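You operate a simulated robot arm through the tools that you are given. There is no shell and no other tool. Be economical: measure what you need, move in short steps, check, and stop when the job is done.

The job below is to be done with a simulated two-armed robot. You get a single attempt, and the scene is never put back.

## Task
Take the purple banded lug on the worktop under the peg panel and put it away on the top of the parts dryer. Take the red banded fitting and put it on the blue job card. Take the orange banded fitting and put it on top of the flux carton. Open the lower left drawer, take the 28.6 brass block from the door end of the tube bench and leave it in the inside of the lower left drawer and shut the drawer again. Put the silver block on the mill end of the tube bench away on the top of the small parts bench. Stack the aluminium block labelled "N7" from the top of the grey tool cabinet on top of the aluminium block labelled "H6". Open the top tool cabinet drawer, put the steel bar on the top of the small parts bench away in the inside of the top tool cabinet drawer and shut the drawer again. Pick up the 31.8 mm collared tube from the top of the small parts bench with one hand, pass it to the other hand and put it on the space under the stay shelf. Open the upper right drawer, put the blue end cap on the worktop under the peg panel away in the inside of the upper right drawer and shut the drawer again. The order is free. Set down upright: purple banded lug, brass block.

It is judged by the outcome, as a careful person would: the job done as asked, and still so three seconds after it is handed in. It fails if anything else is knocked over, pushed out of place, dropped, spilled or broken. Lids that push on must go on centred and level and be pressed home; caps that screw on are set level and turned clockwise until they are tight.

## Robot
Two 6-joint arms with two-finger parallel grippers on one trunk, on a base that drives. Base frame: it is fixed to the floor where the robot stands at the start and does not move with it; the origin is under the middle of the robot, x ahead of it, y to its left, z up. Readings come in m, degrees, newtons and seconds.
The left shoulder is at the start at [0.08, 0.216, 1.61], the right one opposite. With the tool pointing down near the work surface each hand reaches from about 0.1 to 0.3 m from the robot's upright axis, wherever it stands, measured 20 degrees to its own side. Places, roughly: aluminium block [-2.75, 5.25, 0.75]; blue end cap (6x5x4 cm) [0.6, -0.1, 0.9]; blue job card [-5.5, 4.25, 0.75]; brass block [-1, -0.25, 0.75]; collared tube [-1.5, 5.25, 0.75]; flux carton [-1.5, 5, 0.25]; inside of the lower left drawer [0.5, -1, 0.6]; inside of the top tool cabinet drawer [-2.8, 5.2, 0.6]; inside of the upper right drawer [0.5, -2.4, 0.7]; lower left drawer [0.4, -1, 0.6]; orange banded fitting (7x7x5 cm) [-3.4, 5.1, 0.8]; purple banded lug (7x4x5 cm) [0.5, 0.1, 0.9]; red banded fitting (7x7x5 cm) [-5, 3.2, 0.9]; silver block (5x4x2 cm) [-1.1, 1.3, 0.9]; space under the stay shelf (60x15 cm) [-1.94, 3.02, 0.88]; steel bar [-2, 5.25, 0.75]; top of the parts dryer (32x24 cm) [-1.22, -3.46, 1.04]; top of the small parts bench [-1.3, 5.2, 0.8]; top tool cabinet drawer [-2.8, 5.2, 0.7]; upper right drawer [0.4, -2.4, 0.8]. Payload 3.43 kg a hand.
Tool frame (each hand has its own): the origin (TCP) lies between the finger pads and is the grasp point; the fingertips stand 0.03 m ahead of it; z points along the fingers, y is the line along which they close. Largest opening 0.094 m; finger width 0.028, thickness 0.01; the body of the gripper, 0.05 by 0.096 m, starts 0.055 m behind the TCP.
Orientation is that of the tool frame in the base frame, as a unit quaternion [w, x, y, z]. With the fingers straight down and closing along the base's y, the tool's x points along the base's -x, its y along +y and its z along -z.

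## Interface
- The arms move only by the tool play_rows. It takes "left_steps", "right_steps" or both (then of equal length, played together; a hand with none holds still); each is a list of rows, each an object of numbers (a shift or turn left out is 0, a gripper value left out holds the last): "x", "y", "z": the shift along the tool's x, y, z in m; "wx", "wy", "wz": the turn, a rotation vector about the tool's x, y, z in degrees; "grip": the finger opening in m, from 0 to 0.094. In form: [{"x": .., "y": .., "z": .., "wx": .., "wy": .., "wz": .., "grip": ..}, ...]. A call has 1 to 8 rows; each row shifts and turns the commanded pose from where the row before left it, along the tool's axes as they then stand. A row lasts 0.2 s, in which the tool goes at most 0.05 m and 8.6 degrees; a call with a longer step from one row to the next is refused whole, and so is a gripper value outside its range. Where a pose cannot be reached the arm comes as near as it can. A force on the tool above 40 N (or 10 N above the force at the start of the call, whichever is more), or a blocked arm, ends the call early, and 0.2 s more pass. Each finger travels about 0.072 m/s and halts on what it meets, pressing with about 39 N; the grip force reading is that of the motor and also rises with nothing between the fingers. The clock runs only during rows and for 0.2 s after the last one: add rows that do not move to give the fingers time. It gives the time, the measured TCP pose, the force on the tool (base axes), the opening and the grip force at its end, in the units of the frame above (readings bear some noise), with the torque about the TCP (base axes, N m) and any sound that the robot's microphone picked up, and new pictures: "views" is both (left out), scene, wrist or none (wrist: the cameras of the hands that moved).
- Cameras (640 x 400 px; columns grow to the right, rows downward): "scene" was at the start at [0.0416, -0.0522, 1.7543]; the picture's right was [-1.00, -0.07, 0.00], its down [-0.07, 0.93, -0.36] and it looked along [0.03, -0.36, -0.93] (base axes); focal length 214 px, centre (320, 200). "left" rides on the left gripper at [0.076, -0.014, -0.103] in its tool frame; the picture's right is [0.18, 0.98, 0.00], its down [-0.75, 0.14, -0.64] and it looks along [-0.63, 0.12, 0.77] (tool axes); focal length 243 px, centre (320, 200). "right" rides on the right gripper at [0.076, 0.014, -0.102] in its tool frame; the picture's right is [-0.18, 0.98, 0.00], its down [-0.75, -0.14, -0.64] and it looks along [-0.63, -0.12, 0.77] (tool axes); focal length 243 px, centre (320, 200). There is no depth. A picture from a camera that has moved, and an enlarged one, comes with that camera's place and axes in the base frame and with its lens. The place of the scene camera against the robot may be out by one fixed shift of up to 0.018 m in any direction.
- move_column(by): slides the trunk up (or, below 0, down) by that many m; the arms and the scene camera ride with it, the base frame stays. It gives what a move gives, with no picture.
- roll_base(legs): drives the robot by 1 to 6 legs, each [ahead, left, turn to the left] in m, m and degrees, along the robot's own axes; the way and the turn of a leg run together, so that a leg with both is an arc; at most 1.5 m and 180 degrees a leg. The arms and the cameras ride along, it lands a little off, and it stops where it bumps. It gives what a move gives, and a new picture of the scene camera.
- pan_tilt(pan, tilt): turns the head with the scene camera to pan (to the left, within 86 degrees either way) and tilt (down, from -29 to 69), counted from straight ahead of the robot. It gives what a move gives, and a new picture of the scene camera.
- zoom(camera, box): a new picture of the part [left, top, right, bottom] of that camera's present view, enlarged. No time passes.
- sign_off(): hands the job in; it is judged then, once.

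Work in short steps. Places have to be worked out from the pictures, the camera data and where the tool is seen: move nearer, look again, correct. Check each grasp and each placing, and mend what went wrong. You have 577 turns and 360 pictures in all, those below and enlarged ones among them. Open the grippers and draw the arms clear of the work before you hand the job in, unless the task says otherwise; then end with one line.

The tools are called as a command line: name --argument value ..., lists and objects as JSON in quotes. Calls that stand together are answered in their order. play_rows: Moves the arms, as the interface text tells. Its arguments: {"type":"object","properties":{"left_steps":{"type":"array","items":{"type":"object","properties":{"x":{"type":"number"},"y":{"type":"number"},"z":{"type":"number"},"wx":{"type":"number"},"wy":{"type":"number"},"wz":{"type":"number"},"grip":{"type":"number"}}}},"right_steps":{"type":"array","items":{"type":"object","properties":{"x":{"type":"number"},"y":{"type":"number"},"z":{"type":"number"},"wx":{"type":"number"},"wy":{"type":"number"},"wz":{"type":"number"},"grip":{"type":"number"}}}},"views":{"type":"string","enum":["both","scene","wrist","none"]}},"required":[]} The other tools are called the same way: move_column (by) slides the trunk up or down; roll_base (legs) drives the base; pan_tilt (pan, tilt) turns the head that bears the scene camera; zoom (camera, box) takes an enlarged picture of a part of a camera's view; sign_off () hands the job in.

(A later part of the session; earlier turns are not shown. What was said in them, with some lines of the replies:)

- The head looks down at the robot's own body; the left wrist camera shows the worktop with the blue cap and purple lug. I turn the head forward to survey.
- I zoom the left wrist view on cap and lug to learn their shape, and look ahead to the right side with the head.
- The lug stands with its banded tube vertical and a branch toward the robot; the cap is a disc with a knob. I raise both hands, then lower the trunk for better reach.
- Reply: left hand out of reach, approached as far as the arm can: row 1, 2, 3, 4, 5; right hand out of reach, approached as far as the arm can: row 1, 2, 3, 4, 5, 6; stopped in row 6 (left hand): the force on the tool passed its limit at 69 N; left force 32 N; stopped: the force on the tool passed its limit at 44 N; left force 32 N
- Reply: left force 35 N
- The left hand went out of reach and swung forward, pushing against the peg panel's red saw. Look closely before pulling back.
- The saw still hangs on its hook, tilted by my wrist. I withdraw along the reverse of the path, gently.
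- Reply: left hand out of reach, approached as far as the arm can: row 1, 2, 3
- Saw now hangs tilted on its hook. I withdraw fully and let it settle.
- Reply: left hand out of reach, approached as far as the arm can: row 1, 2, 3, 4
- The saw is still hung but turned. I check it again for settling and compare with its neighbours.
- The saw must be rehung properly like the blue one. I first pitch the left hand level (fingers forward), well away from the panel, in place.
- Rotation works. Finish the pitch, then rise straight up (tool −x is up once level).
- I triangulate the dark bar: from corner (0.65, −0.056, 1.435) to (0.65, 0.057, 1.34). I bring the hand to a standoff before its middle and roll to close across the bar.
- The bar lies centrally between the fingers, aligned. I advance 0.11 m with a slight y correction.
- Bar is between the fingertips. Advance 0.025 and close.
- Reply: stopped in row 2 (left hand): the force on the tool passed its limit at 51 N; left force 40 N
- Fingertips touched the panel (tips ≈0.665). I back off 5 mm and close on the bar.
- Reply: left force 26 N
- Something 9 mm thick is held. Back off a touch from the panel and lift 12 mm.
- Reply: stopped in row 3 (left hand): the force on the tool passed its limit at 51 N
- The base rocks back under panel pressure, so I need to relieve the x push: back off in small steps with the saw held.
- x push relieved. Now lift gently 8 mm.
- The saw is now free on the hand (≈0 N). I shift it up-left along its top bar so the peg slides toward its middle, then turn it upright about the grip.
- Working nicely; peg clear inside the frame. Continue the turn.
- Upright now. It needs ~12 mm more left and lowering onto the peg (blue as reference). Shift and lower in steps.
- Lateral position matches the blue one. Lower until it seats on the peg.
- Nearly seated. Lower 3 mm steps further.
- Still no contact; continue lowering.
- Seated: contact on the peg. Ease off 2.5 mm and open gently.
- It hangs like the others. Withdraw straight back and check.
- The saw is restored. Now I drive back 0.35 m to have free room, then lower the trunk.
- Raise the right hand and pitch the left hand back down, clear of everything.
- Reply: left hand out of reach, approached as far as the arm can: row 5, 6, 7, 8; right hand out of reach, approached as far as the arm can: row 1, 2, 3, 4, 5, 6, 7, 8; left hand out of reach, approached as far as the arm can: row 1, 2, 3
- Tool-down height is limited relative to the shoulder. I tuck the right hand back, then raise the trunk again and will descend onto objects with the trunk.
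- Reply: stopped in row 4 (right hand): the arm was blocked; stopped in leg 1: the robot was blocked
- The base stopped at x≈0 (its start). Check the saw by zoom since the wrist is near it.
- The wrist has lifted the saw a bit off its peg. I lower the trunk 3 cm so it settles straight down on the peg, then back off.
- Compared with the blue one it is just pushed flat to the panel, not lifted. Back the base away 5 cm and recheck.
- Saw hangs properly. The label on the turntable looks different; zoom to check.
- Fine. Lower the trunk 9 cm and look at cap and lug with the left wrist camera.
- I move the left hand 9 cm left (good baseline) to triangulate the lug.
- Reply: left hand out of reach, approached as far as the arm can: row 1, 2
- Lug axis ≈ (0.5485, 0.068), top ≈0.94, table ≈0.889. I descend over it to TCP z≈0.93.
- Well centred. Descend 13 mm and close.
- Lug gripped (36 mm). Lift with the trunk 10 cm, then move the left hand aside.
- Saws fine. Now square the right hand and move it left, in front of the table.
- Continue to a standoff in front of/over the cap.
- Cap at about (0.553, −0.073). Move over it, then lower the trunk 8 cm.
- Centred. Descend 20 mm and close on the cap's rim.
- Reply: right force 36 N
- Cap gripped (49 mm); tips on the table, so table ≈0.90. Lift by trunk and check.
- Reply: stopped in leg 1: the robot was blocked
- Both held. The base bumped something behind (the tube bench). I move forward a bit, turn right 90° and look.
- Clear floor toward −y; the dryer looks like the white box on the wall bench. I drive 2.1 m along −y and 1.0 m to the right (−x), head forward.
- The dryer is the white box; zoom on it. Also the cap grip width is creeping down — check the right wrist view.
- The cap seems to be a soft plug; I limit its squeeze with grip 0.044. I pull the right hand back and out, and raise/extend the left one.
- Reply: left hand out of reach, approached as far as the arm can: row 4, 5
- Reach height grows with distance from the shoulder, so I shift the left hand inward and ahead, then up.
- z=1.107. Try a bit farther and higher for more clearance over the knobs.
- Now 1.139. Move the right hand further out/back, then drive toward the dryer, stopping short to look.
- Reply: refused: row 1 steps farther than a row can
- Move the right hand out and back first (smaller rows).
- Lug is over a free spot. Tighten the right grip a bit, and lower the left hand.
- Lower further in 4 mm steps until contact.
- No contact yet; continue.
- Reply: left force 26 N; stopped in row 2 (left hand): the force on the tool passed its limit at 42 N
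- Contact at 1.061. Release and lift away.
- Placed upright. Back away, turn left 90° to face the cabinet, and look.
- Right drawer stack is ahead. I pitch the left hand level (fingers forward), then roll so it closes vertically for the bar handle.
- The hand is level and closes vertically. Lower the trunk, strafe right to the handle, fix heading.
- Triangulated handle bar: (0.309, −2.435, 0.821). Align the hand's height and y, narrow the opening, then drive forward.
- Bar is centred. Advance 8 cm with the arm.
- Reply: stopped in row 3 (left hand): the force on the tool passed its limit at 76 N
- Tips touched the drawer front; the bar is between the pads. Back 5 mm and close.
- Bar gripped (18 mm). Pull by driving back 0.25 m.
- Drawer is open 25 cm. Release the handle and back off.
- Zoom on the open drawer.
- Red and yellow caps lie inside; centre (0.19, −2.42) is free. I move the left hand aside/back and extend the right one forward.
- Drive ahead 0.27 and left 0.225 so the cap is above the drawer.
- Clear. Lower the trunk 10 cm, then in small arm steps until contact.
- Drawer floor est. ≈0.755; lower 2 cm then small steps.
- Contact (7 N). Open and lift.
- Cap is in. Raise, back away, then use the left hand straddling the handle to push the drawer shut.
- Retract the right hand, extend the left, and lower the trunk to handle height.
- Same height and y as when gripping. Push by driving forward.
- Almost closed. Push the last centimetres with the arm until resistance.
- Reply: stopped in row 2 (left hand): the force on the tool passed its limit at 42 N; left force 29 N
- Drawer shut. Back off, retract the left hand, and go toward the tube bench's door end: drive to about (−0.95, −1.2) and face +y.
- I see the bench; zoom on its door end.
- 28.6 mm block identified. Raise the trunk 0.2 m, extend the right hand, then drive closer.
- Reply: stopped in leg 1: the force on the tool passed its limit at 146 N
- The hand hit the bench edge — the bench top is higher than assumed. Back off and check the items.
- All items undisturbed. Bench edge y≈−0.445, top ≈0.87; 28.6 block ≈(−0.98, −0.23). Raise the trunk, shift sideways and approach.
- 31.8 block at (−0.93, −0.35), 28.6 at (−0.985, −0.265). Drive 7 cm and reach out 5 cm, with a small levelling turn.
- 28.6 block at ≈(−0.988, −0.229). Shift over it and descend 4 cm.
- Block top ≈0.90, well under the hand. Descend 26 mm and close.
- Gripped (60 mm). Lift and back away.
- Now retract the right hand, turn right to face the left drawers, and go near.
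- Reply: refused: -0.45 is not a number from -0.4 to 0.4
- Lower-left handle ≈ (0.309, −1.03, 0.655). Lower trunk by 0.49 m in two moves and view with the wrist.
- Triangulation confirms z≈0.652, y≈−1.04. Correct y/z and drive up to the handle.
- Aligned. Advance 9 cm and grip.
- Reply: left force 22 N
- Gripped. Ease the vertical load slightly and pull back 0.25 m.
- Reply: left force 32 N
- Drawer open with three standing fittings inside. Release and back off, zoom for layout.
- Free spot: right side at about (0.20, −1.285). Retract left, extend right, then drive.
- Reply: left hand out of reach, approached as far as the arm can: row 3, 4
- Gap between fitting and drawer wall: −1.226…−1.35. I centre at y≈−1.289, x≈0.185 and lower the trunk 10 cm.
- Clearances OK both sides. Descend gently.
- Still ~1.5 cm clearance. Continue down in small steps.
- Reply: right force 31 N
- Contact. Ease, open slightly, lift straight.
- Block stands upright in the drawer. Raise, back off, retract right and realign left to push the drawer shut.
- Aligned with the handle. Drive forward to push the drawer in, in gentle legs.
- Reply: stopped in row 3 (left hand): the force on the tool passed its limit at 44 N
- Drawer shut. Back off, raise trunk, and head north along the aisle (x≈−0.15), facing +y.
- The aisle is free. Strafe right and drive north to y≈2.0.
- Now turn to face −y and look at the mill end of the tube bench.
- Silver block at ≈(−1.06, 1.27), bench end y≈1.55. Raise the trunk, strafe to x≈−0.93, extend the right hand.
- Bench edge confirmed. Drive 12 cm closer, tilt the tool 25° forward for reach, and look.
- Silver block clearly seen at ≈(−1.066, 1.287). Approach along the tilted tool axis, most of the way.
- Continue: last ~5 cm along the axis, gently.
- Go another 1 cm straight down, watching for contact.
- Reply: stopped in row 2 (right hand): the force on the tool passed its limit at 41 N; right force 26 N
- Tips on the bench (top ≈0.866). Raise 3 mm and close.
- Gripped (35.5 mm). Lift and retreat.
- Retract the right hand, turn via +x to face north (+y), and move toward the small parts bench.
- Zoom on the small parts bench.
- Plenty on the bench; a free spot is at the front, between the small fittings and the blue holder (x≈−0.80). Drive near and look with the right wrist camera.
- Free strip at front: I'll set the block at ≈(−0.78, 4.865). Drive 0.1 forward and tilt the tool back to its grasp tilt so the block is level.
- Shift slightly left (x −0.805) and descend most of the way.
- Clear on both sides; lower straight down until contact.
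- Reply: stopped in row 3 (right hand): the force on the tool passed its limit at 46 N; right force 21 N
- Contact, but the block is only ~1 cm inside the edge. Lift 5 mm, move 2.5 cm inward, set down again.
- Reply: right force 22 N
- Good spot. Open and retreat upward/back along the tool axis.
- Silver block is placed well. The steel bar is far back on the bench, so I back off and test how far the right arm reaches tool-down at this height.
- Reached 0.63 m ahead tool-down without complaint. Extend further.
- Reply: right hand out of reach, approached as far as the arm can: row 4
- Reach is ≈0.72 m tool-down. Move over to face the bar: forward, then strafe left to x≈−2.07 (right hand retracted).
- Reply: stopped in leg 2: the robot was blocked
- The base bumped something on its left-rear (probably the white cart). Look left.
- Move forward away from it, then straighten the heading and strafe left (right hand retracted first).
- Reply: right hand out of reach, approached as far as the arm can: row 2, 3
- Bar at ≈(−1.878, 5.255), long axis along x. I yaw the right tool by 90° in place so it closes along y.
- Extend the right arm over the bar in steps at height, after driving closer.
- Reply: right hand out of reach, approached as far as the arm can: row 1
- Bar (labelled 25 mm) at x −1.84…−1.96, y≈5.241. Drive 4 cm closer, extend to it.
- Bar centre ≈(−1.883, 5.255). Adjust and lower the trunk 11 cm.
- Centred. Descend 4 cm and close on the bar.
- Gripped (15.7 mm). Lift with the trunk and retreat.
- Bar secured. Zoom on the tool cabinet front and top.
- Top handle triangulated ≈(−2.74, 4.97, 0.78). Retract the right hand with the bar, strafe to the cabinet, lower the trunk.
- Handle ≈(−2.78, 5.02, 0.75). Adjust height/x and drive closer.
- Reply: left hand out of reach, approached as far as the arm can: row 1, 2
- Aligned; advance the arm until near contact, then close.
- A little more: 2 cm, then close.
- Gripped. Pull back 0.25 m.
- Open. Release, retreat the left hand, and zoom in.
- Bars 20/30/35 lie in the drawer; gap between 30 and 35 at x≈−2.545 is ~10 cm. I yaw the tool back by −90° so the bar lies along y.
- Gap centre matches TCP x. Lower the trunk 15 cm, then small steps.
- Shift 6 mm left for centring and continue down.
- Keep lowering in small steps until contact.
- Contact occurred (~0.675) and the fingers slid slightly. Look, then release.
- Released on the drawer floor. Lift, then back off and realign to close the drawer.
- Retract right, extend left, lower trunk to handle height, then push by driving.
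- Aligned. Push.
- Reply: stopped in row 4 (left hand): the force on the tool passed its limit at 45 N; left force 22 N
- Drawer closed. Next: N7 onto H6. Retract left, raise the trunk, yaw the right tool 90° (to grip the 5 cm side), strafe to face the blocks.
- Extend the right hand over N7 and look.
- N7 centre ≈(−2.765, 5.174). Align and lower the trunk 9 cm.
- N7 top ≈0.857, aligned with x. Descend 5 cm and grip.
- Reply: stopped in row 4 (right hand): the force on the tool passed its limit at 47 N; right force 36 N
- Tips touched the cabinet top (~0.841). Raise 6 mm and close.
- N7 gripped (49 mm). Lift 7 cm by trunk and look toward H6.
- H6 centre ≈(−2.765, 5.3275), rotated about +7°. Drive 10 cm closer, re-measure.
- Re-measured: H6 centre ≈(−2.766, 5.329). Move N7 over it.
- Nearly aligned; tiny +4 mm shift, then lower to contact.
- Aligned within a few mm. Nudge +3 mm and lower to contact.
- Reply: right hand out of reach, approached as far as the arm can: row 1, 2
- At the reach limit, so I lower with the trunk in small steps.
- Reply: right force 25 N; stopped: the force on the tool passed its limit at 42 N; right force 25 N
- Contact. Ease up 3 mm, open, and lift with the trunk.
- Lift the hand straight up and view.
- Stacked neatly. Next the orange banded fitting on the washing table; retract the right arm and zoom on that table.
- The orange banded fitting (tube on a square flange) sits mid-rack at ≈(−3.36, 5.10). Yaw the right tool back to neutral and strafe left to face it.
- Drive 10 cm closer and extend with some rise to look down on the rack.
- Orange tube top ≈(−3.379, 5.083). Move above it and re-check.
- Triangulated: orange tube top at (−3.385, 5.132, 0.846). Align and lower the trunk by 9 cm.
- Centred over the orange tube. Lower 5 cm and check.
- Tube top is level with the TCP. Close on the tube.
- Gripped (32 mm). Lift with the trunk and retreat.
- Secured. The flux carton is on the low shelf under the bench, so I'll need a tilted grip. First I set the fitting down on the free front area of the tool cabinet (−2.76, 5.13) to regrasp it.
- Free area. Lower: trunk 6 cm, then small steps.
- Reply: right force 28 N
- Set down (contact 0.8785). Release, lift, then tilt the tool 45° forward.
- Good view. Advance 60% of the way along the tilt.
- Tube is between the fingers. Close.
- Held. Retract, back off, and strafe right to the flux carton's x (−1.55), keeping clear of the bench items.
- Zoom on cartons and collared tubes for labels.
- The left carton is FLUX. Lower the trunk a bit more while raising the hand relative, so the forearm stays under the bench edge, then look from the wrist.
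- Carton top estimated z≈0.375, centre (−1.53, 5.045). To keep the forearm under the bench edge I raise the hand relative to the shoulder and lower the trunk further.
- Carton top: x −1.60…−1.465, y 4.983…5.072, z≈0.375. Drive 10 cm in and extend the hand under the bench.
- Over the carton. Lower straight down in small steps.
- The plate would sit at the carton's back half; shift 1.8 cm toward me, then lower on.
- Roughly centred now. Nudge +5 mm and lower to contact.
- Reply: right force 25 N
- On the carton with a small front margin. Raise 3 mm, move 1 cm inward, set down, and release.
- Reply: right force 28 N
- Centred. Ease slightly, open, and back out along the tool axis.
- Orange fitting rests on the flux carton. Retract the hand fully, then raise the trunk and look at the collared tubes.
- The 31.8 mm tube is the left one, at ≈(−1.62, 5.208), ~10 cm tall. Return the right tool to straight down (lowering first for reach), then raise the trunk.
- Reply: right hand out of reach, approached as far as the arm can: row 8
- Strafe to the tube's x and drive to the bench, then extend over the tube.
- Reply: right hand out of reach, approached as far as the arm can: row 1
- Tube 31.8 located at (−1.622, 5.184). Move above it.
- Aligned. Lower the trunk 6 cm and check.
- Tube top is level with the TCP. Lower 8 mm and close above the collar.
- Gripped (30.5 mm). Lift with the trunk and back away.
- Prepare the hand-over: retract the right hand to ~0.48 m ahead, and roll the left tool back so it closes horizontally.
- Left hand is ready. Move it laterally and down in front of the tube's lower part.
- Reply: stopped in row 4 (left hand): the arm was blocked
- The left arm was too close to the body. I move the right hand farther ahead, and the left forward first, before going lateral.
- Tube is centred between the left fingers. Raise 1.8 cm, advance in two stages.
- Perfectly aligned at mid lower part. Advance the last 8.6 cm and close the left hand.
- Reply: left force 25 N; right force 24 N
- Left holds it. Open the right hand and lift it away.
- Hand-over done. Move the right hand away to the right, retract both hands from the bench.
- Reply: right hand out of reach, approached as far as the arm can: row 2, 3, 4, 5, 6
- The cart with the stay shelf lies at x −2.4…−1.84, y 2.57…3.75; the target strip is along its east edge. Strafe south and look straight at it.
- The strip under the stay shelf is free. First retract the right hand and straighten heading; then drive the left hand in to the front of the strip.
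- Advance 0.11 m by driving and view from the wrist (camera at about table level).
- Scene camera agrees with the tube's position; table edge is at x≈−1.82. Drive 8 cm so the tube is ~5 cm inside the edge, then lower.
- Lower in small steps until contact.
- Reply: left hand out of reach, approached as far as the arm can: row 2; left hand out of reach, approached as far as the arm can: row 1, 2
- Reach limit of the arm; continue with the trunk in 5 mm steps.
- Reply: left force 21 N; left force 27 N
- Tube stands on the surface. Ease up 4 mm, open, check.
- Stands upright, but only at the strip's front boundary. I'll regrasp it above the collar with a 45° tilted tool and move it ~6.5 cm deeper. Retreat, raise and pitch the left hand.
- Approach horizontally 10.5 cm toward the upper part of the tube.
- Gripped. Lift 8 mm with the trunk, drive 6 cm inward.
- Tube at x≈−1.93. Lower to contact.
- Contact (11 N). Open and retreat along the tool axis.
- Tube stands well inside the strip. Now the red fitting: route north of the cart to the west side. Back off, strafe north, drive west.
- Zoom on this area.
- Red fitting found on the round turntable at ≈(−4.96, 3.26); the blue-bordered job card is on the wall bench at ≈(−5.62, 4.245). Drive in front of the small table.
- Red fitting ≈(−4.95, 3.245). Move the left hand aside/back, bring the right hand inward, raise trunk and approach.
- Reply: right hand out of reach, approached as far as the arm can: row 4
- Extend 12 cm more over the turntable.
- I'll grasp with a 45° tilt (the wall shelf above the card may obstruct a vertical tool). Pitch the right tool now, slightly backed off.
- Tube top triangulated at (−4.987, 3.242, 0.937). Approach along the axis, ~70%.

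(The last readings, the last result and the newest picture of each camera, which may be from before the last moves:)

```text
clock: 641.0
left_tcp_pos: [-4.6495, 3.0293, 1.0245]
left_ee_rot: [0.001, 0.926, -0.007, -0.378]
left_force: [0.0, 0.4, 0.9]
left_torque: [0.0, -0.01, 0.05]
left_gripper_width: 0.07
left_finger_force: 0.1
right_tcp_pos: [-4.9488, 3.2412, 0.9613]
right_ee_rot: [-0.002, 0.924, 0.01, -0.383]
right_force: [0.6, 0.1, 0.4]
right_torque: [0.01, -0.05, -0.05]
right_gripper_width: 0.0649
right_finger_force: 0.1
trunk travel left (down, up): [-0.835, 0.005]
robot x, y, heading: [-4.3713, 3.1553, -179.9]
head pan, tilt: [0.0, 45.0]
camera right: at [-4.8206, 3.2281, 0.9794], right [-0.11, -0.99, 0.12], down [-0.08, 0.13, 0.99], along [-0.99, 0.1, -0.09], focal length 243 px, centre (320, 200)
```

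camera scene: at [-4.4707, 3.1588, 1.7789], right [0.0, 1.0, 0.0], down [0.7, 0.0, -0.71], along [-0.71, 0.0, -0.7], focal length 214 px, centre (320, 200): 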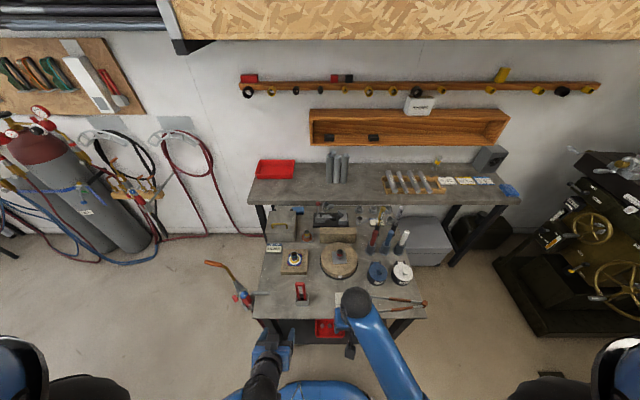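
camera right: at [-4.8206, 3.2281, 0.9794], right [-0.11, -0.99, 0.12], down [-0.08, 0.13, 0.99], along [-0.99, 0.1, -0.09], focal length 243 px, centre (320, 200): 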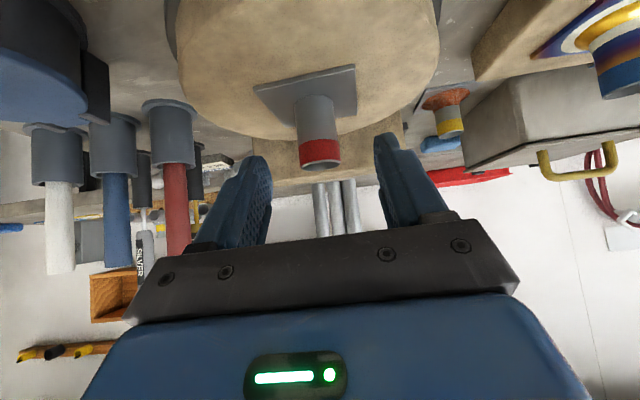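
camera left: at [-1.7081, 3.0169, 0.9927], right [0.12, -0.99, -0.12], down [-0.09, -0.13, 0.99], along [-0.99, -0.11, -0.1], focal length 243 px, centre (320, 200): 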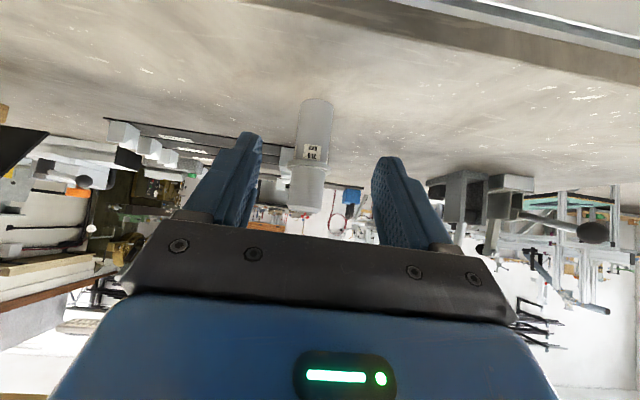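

play_rows --right_steps '[{"x": -0.002, "z": 0.025}, {"x": -0.003, "z": 0.022}, {}]' --views "wrist"

```text
clock: 641.8
left_tcp_pos: [-4.6498, 3.0297, 1.0251]
left_ee_rot: [0.001, 0.926, -0.007, -0.378]
left_force: [-0.3, -0.7, 0.1]
left_torque: [0.0, 0.02, -0.03]
left_gripper_width: 0.0698
left_finger_force: 0.2
right_tcp_pos: [-4.9838, 3.2431, 0.9294]
right_ee_rot: [-0.001, 0.923, 0.01, -0.384]
right_force: [0.5, 0.9, 0.3]
right_torque: [0.0, 0.0, -0.01]
right_gripper_width: 0.0648
right_finger_force: 0.2
trunk travel left (down, up): [-0.835, 0.005]
robot x, y, heading: [-4.3727, 3.1605, -179.9]
head pan, tilt: [0.0, 45.0]
camera right: at [-4.8574, 3.2293, 0.949], right [-0.11, -0.99, 0.12], down [-0.08, 0.13, 0.99], along [-0.99, 0.1, -0.09], focal length 243 px, centre (320, 200)
```

right: 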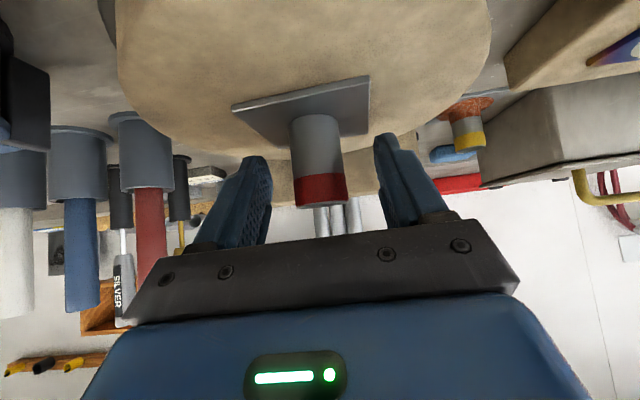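

Tube between the fingers. Close and lift with the trunk... (the trunk is near its top, so lift with the arm).

play_rows --right_steps '[{"grip": 0.05}, {"grip": 0.035}, {"grip": 0.02}, {"grip": 0.015}, {}, {"x": -0.02, "z": -0.02}, {"x": -0.02, "z": -0.02}, {"x": -0.02, "z": -0.02}]' --views "wrist"

```text
clock: 643.6
left_tcp_pos: [-4.6513, 3.0294, 1.0259]
left_ee_rot: [0.001, 0.926, -0.007, -0.378]
left_force: [-0.6, 0.1, 0.0]
left_torque: [-0.02, 0.0, 0.0]
left_gripper_width: 0.07
left_finger_force: 0.1
right_tcp_pos: [-4.9851, 3.24, 1.0165]
right_ee_rot: [-0.002, 0.924, 0.01, -0.382]
right_force: [-0.6, -1.2, -1.9]
right_torque: [-0.01, -0.03, 0.01]
right_gripper_width: 0.0318
right_finger_force: 39.2
trunk travel left (down, up): [-0.835, 0.005]
robot x, y, heading: [-4.3737, 3.1528, -180.0]
head pan, tilt: [0.0, 45.0]
camera right: at [-4.8566, 3.2264, 1.0353], right [-0.11, -0.99, 0.12], down [-0.08, 0.13, 0.99], along [-0.99, 0.1, -0.1], focal length 243 px, centre (320, 200)
```

right: 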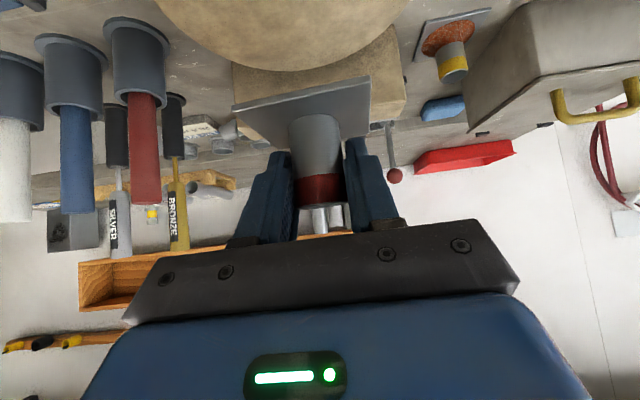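

Gripped (32 mm). Back out, then go to the corridor before the wall bench.

roll_base --legs '[[-0.45, 0, 0], [0, -0.8, 0]]'

pan_tilt --pan 0 --tilt 35

```text
clock: 650.3
left_tcp_pos: [-4.1888, 3.8405, 1.0249]
left_ee_rot: [-0.001, 0.925, -0.011, -0.379]
left_force: [0.8, -0.3, -0.1]
left_torque: [0.01, -0.02, -0.03]
left_gripper_width: 0.07
left_finger_force: 0.1
right_tcp_pos: [-4.5195, 4.0535, 1.0172]
right_ee_rot: [-0.004, 0.924, 0.004, -0.383]
right_force: [0.6, -0.7, -1.7]
right_torque: [-0.02, 0.0, -0.01]
right_gripper_width: 0.0316
right_finger_force: 39.6
trunk travel left (down, up): [-0.835, 0.005]
robot x, y, heading: [-3.9068, 3.9632, 179.1]
head pan, tilt: [0.0, 45.0]
camera scene: at [-4.0135, 3.9664, 1.7783], right [0.01, 1.0, 0.0], down [0.71, -0.01, -0.71], along [-0.71, 0.01, -0.71], focal length 214 px, centre (320, 200)
```

scene: 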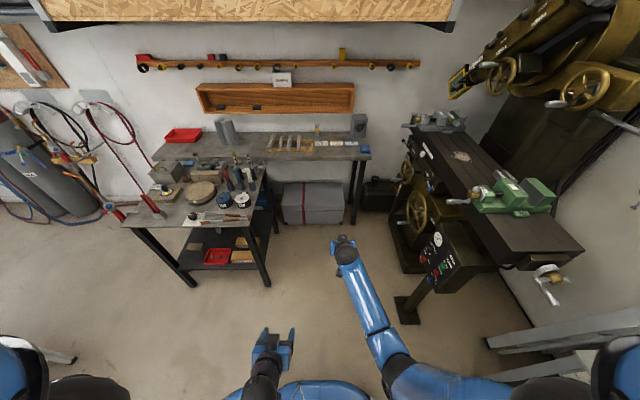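

```text
clock: 651.0
left_tcp_pos: [-4.1869, 3.8401, 1.025]
left_ee_rot: [-0.002, 0.926, -0.012, -0.378]
left_force: [-0.3, -0.6, 0.3]
left_torque: [0.01, 0.03, 0.02]
left_gripper_width: 0.0701
left_finger_force: 0.0
right_tcp_pos: [-4.5196, 4.0541, 1.0157]
right_ee_rot: [-0.004, 0.924, 0.004, -0.382]
right_force: [0.3, -0.1, -1.5]
right_torque: [0.01, 0.02, 0.0]
right_gripper_width: 0.0317
right_finger_force: 39.1
trunk travel left (down, up): [-0.835, 0.005]
robot x, y, heading: [-3.9087, 3.9619, 179.4]
head pan, tilt: [0.0, 35.0]
camera scene: at [-4.0202, 3.9679, 1.7931], right [0.01, 1.0, 0.0], down [0.57, -0.01, -0.82], along [-0.82, 0.01, -0.57], focal length 214 px, centre (320, 200)
```

scene: 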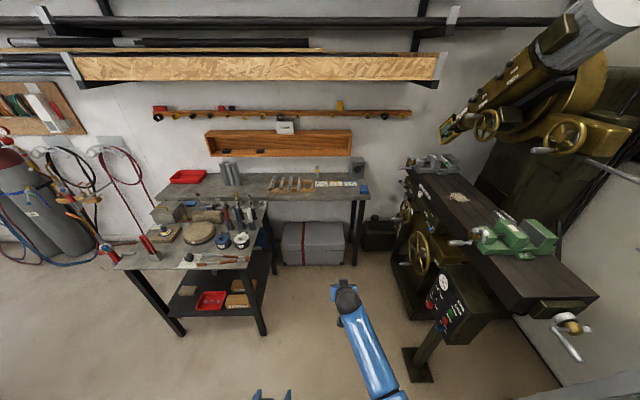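

Corridor is clear (mill y>4.5, table y<3.6). Drive 0.95 m forward and look.

roll_base --legs '[[0.95, 0, 0.6]]'

play_rows --right_steps '[{"y": -0.04}, {"y": -0.04}, {"y": -0.04}, {"y": -0.035}, {}]' --views "both"

```text
clock: 655.9
left_tcp_pos: [-5.135, 3.8486, 1.0265]
left_ee_rot: [-0.001, 0.925, -0.012, -0.379]
left_force: [1.4, 0.4, 0.2]
left_torque: [0.0, 0.0, 0.01]
left_gripper_width: 0.0698
left_finger_force: 0.1
right_tcp_pos: [-5.4672, 4.0615, 1.0177]
right_ee_rot: [-0.004, 0.924, 0.004, -0.383]
right_force: [0.0, -0.2, -1.4]
right_torque: [0.0, 0.0, 0.0]
right_gripper_width: 0.032
right_finger_force: 39.1
trunk travel left (down, up): [-0.835, 0.005]
robot x, y, heading: [-4.8577, 3.9726, 179.8]
head pan, tilt: [0.0, 35.0]
camera scene: at [-4.9673, 3.9766, 1.7933], right [0.01, 1.0, 0.0], down [0.57, 0.0, -0.82], along [-0.82, 0.01, -0.57], focal length 214 px, centre (320, 200)
```

scene: 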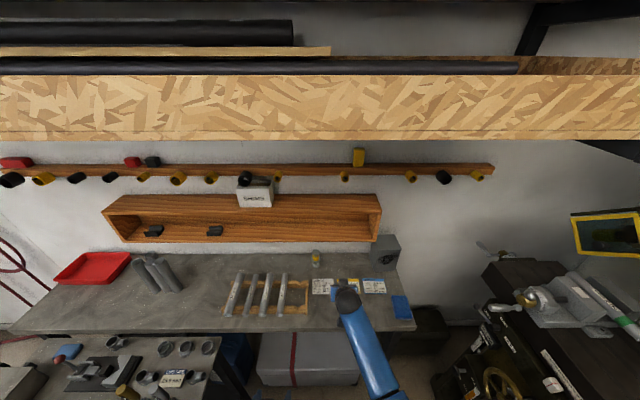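

```text
clock: 657.1
left_tcp_pos: [-5.136, 3.8483, 1.0248]
left_ee_rot: [0.0, 0.926, -0.01, -0.378]
left_force: [-0.1, -1.0, -0.3]
left_torque: [0.01, 0.06, 0.0]
left_gripper_width: 0.0701
left_finger_force: 0.1
right_tcp_pos: [-5.4702, 4.2171, 1.0186]
right_ee_rot: [-0.003, 0.924, 0.006, -0.383]
right_force: [-0.7, 0.5, -1.6]
right_torque: [0.01, -0.07, -0.02]
right_gripper_width: 0.0315
right_finger_force: 38.7
trunk travel left (down, up): [-0.835, 0.005]
robot x, y, heading: [-4.8573, 3.9722, 179.7]
head pan, tilt: [0.0, 35.0]
camera scene: at [-4.9688, 3.9769, 1.7932], right [0.01, 1.0, 0.0], down [0.57, 0.0, -0.82], along [-0.82, 0.01, -0.57], focal length 214 px, centre (320, 200)
camera right: at [-5.3421, 4.2036, 1.0371], right [-0.12, -0.99, 0.12], down [-0.08, 0.13, 0.99], along [-0.99, 0.11, -0.09], focal length 243 px, centre (320, 200)
```

scene: 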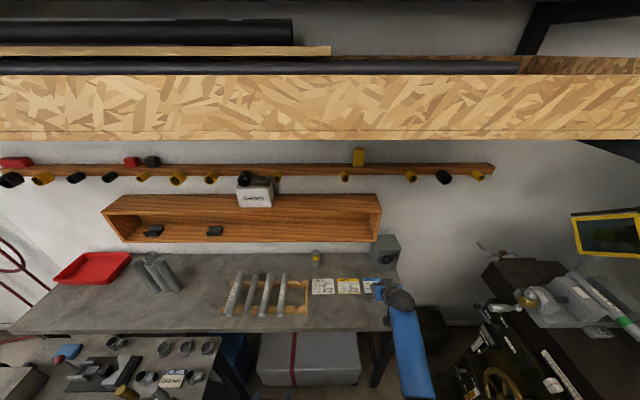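
right: 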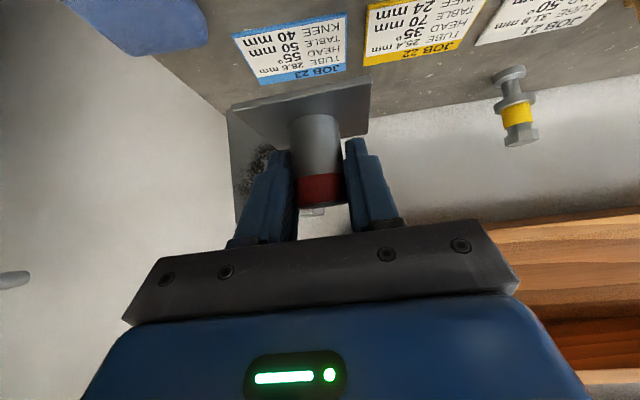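

Blue card (JOB 23) centre ≈(−5.597, 4.243), bench z≈0.848. Drive 10 cm closer and recompute.

roll_base --legs '[[0.1, -0.025, 0]]'

play_rows --right_steps '[{"x": 0.012, "z": 0.018}, {"x": 0.012, "z": 0.018}, {}]' --views "both"

```text
clock: 658.3
left_tcp_pos: [-5.2265, 3.8722, 1.0265]
left_ee_rot: [-0.001, 0.924, -0.011, -0.381]
left_force: [0.6, 0.0, 0.2]
left_torque: [0.01, 0.05, 0.01]
left_gripper_width: 0.0699
left_finger_force: 0.0
right_tcp_pos: [-5.5599, 4.24, 1.023]
right_ee_rot: [-0.003, 0.923, 0.007, -0.385]
right_force: [0.4, -0.3, -1.0]
right_torque: [0.01, 0.0, -0.02]
right_gripper_width: 0.0314
right_finger_force: 38.7
trunk travel left (down, up): [-0.835, 0.005]
robot x, y, heading: [-4.9509, 3.9982, 179.7]
head pan, tilt: [0.0, 35.0]
camera scene: at [-5.0548, 3.9987, 1.7941], right [0.01, 1.0, 0.0], down [0.57, 0.0, -0.82], along [-0.82, 0.01, -0.57], focal length 214 px, centre (320, 200)
```

scene: 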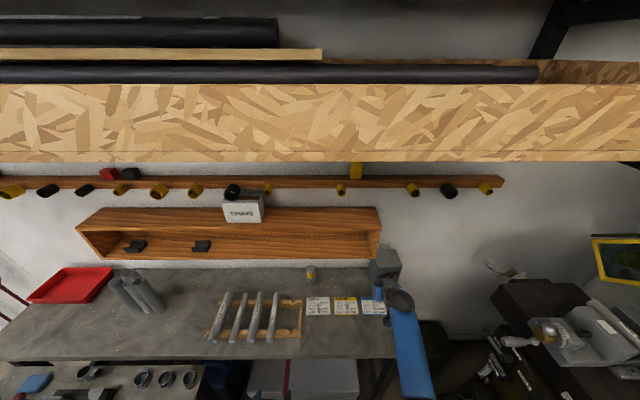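

```text
clock: 659.1
left_tcp_pos: [-5.2325, 3.8732, 1.0242]
left_ee_rot: [0.0, 0.926, -0.009, -0.378]
left_force: [-0.2, 0.2, -0.5]
left_torque: [-0.02, 0.01, 0.0]
left_gripper_width: 0.0699
left_finger_force: 0.1
right_tcp_pos: [-5.5751, 4.2416, 0.9751]
right_ee_rot: [-0.003, 0.924, 0.007, -0.382]
right_force: [0.2, 0.8, -1.4]
right_torque: [-0.03, -0.02, -0.01]
right_gripper_width: 0.0317
right_finger_force: 38.9
trunk travel left (down, up): [-0.835, 0.005]
robot x, y, heading: [-4.9576, 3.9959, 179.6]
head pan, tilt: [0.0, 35.0]
camera scene: at [-5.0659, 4.0015, 1.7932], right [0.01, 1.0, 0.0], down [0.57, 0.0, -0.82], along [-0.82, 0.01, -0.57], focal length 214 px, centre (320, 200)
camera right: at [-5.4473, 4.2281, 0.9948], right [-0.12, -0.99, 0.12], down [-0.08, 0.13, 0.99], along [-0.99, 0.11, -0.1], focal length 243 px, centre (320, 200)
```

scene: 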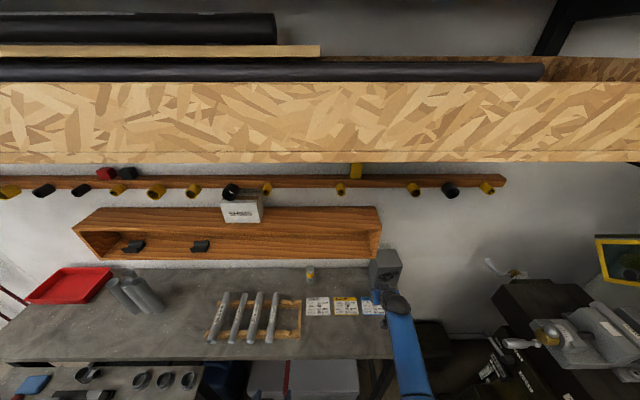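
right: 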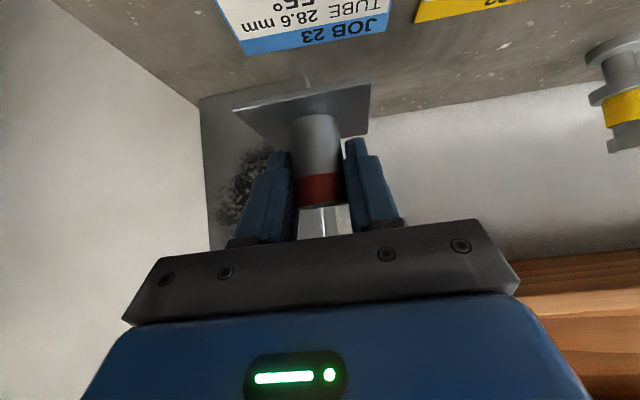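

Lower toward the card, leaving ~1.5 cm.

play_rows --right_steps '[{"x": 0.011, "z": 0.021}, {"x": 0.011, "z": 0.021}, {"x": 0.0105, "z": 0.02}, {}]' --views "wrist"

zoom --camera "right" --box '[160, 0, 460, 200]'

```text
clock: 660.1
left_tcp_pos: [-5.2316, 3.8745, 1.025]
left_ee_rot: [-0.001, 0.926, -0.011, -0.378]
left_force: [-0.6, -0.3, 0.5]
left_torque: [0.04, 0.01, 0.02]
left_gripper_width: 0.0699
left_finger_force: 0.1
right_tcp_pos: [-5.5962, 4.2432, 0.9097]
right_ee_rot: [-0.002, 0.924, 0.007, -0.382]
right_force: [0.3, 0.0, -0.8]
right_torque: [-0.03, 0.02, -0.03]
right_gripper_width: 0.0321
right_finger_force: 39.0
trunk travel left (down, up): [-0.835, 0.005]
robot x, y, heading: [-4.9561, 3.9938, 179.7]
head pan, tilt: [0.0, 35.0]
camera right: at [-5.4681, 4.2286, 0.9282], right [-0.12, -0.99, 0.12], down [-0.08, 0.13, 0.99], along [-0.99, 0.11, -0.1], focal length 243 px, centre (320, 200)
```

right: 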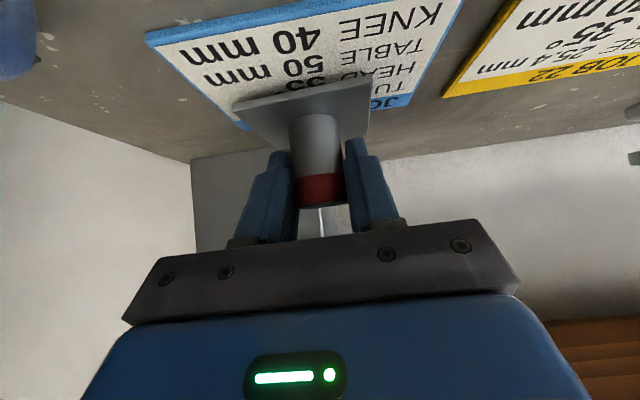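

```text
2.00 times, centred on (310, 100) of right
camera zoom: at [-5.4681, 4.2286, 0.9282], right [-0.12, -0.99, 0.12], down [-0.08, 0.13, 0.99], along [-0.99, 0.11, -0.1], focal length 485 px, centre (340, 400)
```

zoom: 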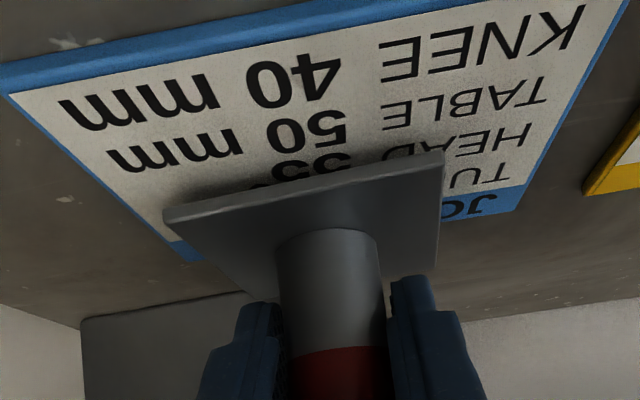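

Nearly centred; shift 6 mm and lower to contact.

play_rows --right_steps '[{"y": 0.006, "x": 0.005, "z": 0.005}, {"x": 0.004, "z": 0.004}, {"x": 0.002, "z": 0.002}, {"x": 0.002, "z": 0.002}, {}]' --views "none"

play_rows --right_steps '[{"x": 0.002, "z": 0.002}, {"x": 0.002, "z": 0.002}, {}]' --views "wrist"

```text
clock: 661.3
left_tcp_pos: [-5.2297, 3.8726, 1.0254]
left_ee_rot: [-0.001, 0.925, -0.011, -0.38]
left_force: [-0.5, -0.4, -0.6]
left_torque: [-0.04, -0.02, -0.01]
left_gripper_width: 0.0701
left_finger_force: 0.0
right_tcp_pos: [-5.597, 4.2366, 0.8981]
right_ee_rot: [-0.003, 0.921, 0.006, -0.389]
right_force: [-2.9, 2.9, 33.3]
right_torque: [-0.36, 0.14, 0.02]
right_gripper_width: 0.0318
right_finger_force: 39.1
trunk travel left (down, up): [-0.835, 0.005]
robot x, y, heading: [-4.955, 3.9975, 179.6]
head pan, tilt: [0.0, 35.0]
```

```text
clock: 661.8
left_tcp_pos: [-5.2309, 3.8738, 1.0242]
left_ee_rot: [-0.001, 0.926, -0.011, -0.378]
left_force: [0.3, 0.2, 0.3]
left_torque: [-0.03, -0.04, -0.02]
left_gripper_width: 0.0699
left_finger_force: 0.1
right_tcp_pos: [-5.6019, 4.2372, 0.8989]
right_ee_rot: [-0.004, 0.919, 0.005, -0.395]
right_force: [7.9, -1.2, 23.0]
right_torque: [-0.45, -0.83, 0.11]
right_gripper_width: 0.0319
right_finger_force: 39.4
trunk travel left (down, up): [-0.835, 0.005]
robot x, y, heading: [-4.9518, 3.9945, 179.7]
head pan, tilt: [0.0, 35.0]
stopped in row 2 (right hand): the force on the tool passed its limit at 44 N (the readings are from after the stop); the commanded pose is now the measured one
camera right: at [-5.4735, 4.2231, 0.9133], right [-0.12, -0.99, 0.12], down [-0.05, 0.13, 0.99], along [-0.99, 0.11, -0.07], focal length 243 px, centre (320, 200)
```

right: 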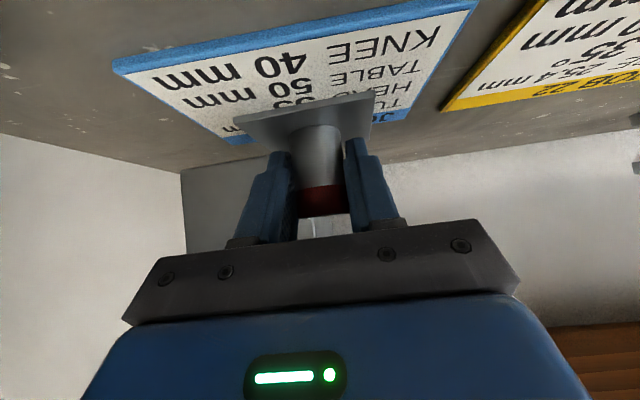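

The plate touches but is too far toward the wall. Lift 6 mm, move 2.2 cm toward me, re-check.

play_rows --right_steps '[{"x": -0.005, "z": -0.005}, {"x": 0.008, "z": -0.008}, {"x": 0.008, "z": -0.008}, {"wy": 1.5}, {}]' --views "wrist"

zoom --camera "right" --box '[100, 0, 500, 220]'

```text
clock: 663.0
left_tcp_pos: [-5.2332, 3.873, 1.0252]
left_ee_rot: [-0.001, 0.926, -0.012, -0.378]
left_force: [-0.3, -0.5, -0.1]
left_torque: [-0.01, 0.02, -0.01]
left_gripper_width: 0.0698
left_finger_force: 0.1
right_tcp_pos: [-5.5781, 4.2384, 0.9]
right_ee_rot: [-0.005, 0.926, 0.004, -0.377]
right_force: [0.1, 0.1, -1.9]
right_torque: [0.0, -0.02, 0.0]
right_gripper_width: 0.0318
right_finger_force: 39.1
trunk travel left (down, up): [-0.835, 0.005]
robot x, y, heading: [-4.9583, 3.9997, 179.5]
head pan, tilt: [0.0, 35.0]
camera right: at [-5.4506, 4.2241, 0.9201], right [-0.12, -0.99, 0.12], down [-0.09, 0.13, 0.99], along [-0.99, 0.11, -0.11], focal length 243 px, centre (320, 200)
```

right: 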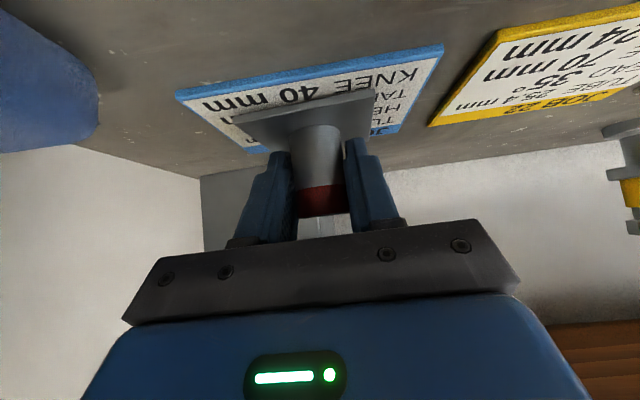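

```text
1.60 times, centred on (300, 110) of right
camera zoom: at [-5.4506, 4.2241, 0.9201], right [-0.12, -0.99, 0.12], down [-0.09, 0.13, 0.99], along [-0.99, 0.11, -0.11], focal length 388 px, centre (352, 344)
```

zoom: 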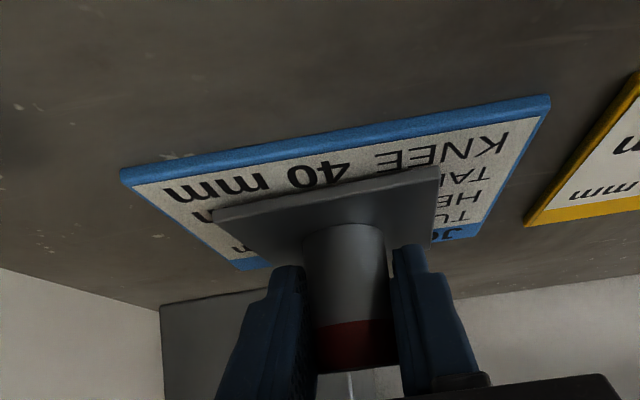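

Well centred now. Small 4 mm shift, level, and lower.

play_rows --right_steps '[{"y": 0.004, "wy": -0.7}, {"x": 0.002, "z": 0.002}, {"x": 0.002, "z": 0.002}, {}]' --views "none"

play_rows --right_steps '[{"x": 0.0015, "z": 0.0015}, {"x": 0.0015, "z": 0.0015}, {}]' --views "wrist"

```text
clock: 664.0
left_tcp_pos: [-5.2314, 3.8742, 1.0262]
left_ee_rot: [0.0, 0.925, -0.011, -0.379]
left_force: [-0.3, 0.8, 0.3]
left_torque: [0.0, 0.06, -0.02]
left_gripper_width: 0.0702
left_finger_force: 0.1
right_tcp_pos: [-5.5791, 4.2351, 0.898]
right_ee_rot: [-0.003, 0.922, 0.006, -0.386]
right_force: [0.7, 1.3, 13.1]
right_torque: [-0.28, 0.54, -0.03]
right_gripper_width: 0.0319
right_finger_force: 39.2
trunk travel left (down, up): [-0.835, 0.005]
robot x, y, heading: [-4.9551, 3.9991, 179.4]
head pan, tilt: [0.0, 35.0]
```

```text
clock: 664.8
left_tcp_pos: [-5.2295, 3.8723, 1.0265]
left_ee_rot: [-0.002, 0.926, -0.011, -0.378]
left_force: [0.0, -0.3, 0.3]
left_torque: [-0.03, 0.02, -0.03]
left_gripper_width: 0.0695
left_finger_force: 0.1
right_tcp_pos: [-5.5794, 4.2335, 0.8987]
right_ee_rot: [-0.004, 0.92, 0.006, -0.391]
right_force: [1.0, 3.4, 34.4]
right_torque: [-0.55, 0.36, -0.02]
right_gripper_width: 0.032
right_finger_force: 38.8
trunk travel left (down, up): [-0.835, 0.005]
robot x, y, heading: [-4.9565, 3.999, 180.0]
head pan, tilt: [0.0, 35.0]
camera right: at [-5.4507, 4.2199, 0.9143], right [-0.12, -0.99, 0.12], down [-0.06, 0.13, 0.99], along [-0.99, 0.11, -0.08], focal length 243 px, centre (320, 200)
```

right: 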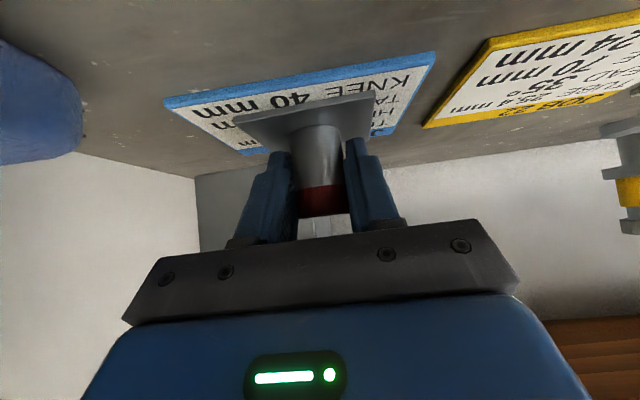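

On the card, aligned with its far edge; centre it by another 9 mm toward me.

play_rows --right_steps '[{"x": -0.004, "z": -0.004, "wy": 1}, {"x": 0.0065, "z": -0.0065}, {}, {"x": 0.002, "z": 0.002}, {"x": 0.0015, "z": 0.0015}, {}]' --views "wrist"

zoom --camera "right" --box '[100, 0, 500, 220]'

```text
clock: 666.2
left_tcp_pos: [-5.2284, 3.873, 1.0262]
left_ee_rot: [0.0, 0.925, -0.01, -0.38]
left_force: [0.6, 0.4, 0.0]
left_torque: [0.02, -0.02, 0.01]
left_gripper_width: 0.0701
left_finger_force: 0.1
right_tcp_pos: [-5.5674, 4.2343, 0.8983]
right_ee_rot: [-0.005, 0.923, 0.006, -0.384]
right_force: [4.2, -1.2, 34.8]
right_torque: [-0.64, 1.16, 0.09]
right_gripper_width: 0.0319
right_finger_force: 39.1
trunk travel left (down, up): [-0.835, 0.005]
robot x, y, heading: [-4.9576, 3.9937, 179.5]
head pan, tilt: [0.0, 35.0]
camera right: at [-5.4399, 4.2188, 0.9169], right [-0.12, -0.99, 0.12], down [-0.08, 0.13, 0.99], along [-0.99, 0.11, -0.1], focal length 243 px, centre (320, 200)
```

right: 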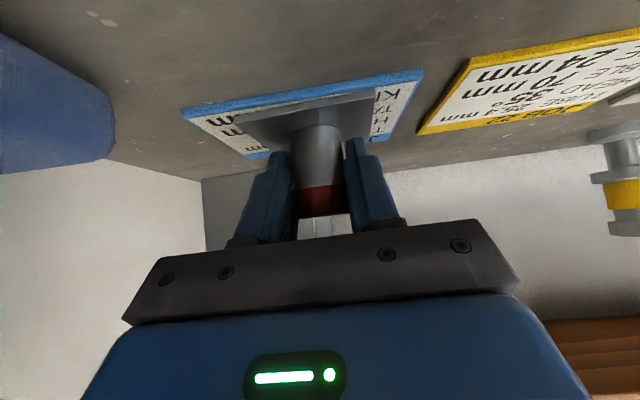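

```text
1.60 times, centred on (300, 110) of right
camera zoom: at [-5.4399, 4.2188, 0.9169], right [-0.12, -0.99, 0.12], down [-0.08, 0.13, 0.99], along [-0.99, 0.11, -0.1], focal length 388 px, centre (352, 344)
```

zoom: 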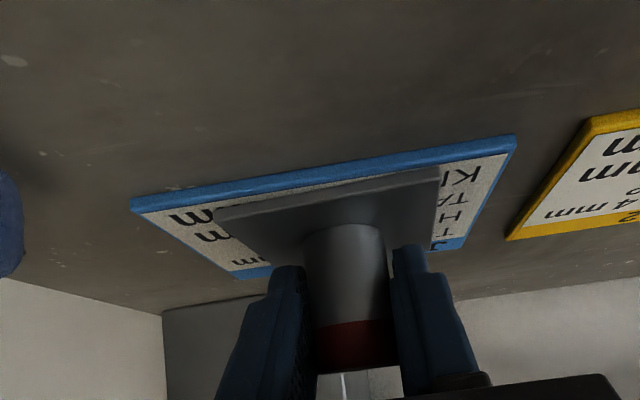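

Centred on the card. Ease, open and back out.

play_rows --right_steps '[{"x": -0.0025, "z": -0.0025}, {"grip": 0.042}, {"grip": 0.055}, {"grip": 0.065}, {}, {"z": -0.03}, {"z": -0.04}]' --views "wrist"

```text
clock: 667.8
left_tcp_pos: [-5.2302, 3.8733, 1.0259]
left_ee_rot: [0.0, 0.925, -0.01, -0.379]
left_force: [1.1, 0.8, 0.9]
left_torque: [-0.02, -0.02, 0.02]
left_gripper_width: 0.07
left_finger_force: 0.0
right_tcp_pos: [-5.5161, 4.2341, 0.9476]
right_ee_rot: [-0.003, 0.927, 0.006, -0.376]
right_force: [1.0, 0.2, -0.4]
right_torque: [0.0, 0.03, 0.02]
right_gripper_width: 0.0649
right_finger_force: 0.1
trunk travel left (down, up): [-0.835, 0.005]
robot x, y, heading: [-4.9589, 3.9937, 179.4]
head pan, tilt: [0.0, 35.0]
camera right: at [-5.3891, 4.2192, 0.967], right [-0.12, -0.99, 0.12], down [-0.1, 0.13, 0.99], along [-0.99, 0.11, -0.11], focal length 243 px, centre (320, 200)
```

right: 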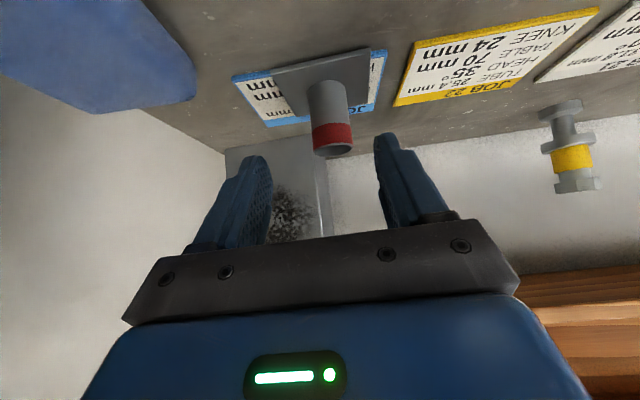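

The fitting is on the blue card. Draw back clear of the work and take a last look before handing in.

roll_base --legs '[[-0.6, 0, 0]]'

zoom --camera "scene" --box '[300, 130, 420, 205]'

```text
clock: 671.2
left_tcp_pos: [-4.6453, 3.8696, 1.0248]
left_ee_rot: [0.0, 0.926, -0.009, -0.377]
left_force: [0.3, -0.6, -0.2]
left_torque: [0.0, -0.02, 0.02]
left_gripper_width: 0.0702
left_finger_force: 0.1
right_tcp_pos: [-4.9331, 4.2283, 0.9458]
right_ee_rot: [-0.002, 0.927, 0.008, -0.375]
right_force: [-1.3, 0.4, 0.1]
right_torque: [-0.02, 0.03, 0.0]
right_gripper_width: 0.0649
right_finger_force: 0.1
trunk travel left (down, up): [-0.835, 0.005]
robot x, y, heading: [-4.3636, 3.9959, 179.8]
head pan, tilt: [0.0, 35.0]
camera scene: at [-4.4793, 3.9982, 1.793], right [0.0, 1.0, 0.0], down [0.58, 0.0, -0.82], along [-0.82, 0.0, -0.58], focal length 214 px, centre (320, 200)
```

scene: 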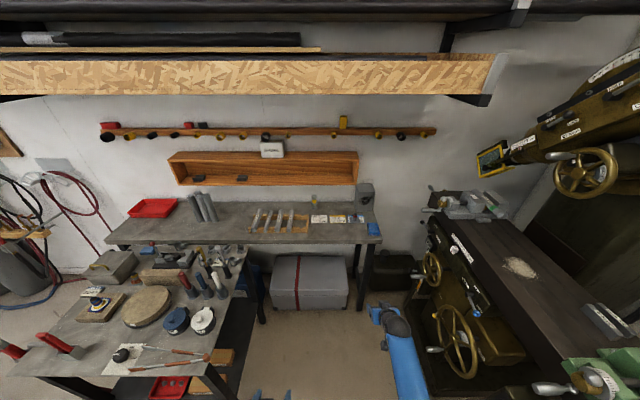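

```text
5.33 times, centred on (360, 168) of scene
camera zoom: at [-4.4793, 3.9982, 1.793], right [0.0, 1.0, 0.0], down [0.58, 0.0, -0.82], along [-0.82, 0.0, -0.58], focal length 1144 px, centre (107, 373)
```

zoom: 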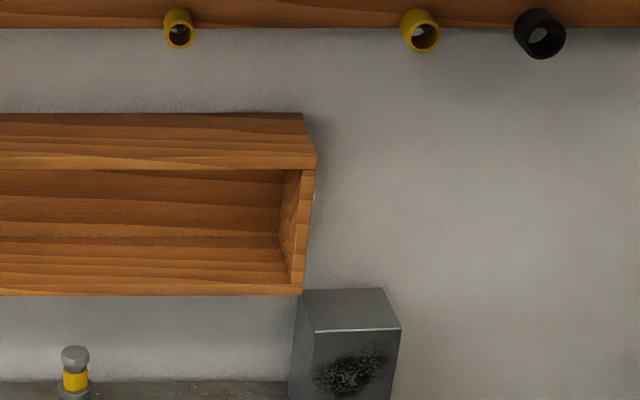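

zoom --camera "scene" --box '[300, 190, 390, 245]'

```text
7.11 times, centred on (345, 218) of scene
camera zoom: at [-4.4793, 3.9982, 1.793], right [0.0, 1.0, 0.0], down [0.58, 0.0, -0.82], along [-0.82, 0.0, -0.58], focal length 1525 px, centre (142, 76)
```

zoom: 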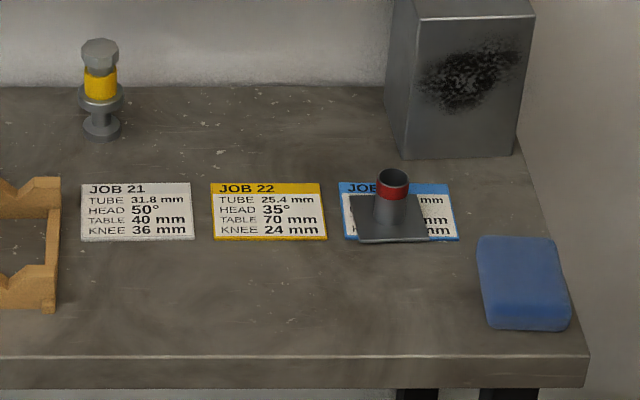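

Everything is in place: the red fitting is on the blue card, both grippers are open and the arms are clear. Handing in.

sign_off

```text
The job is handed in.
```

I've handed the job in with all nine placements done and the three drawers shut. Along the way I knocked the red saw on the peg panel off its position and rehung it on its hook to match the others. My base or hand also bumped the tube bench and the white cart. I saw nothing displaced on the tube bench, but didn't check the cart as closely.
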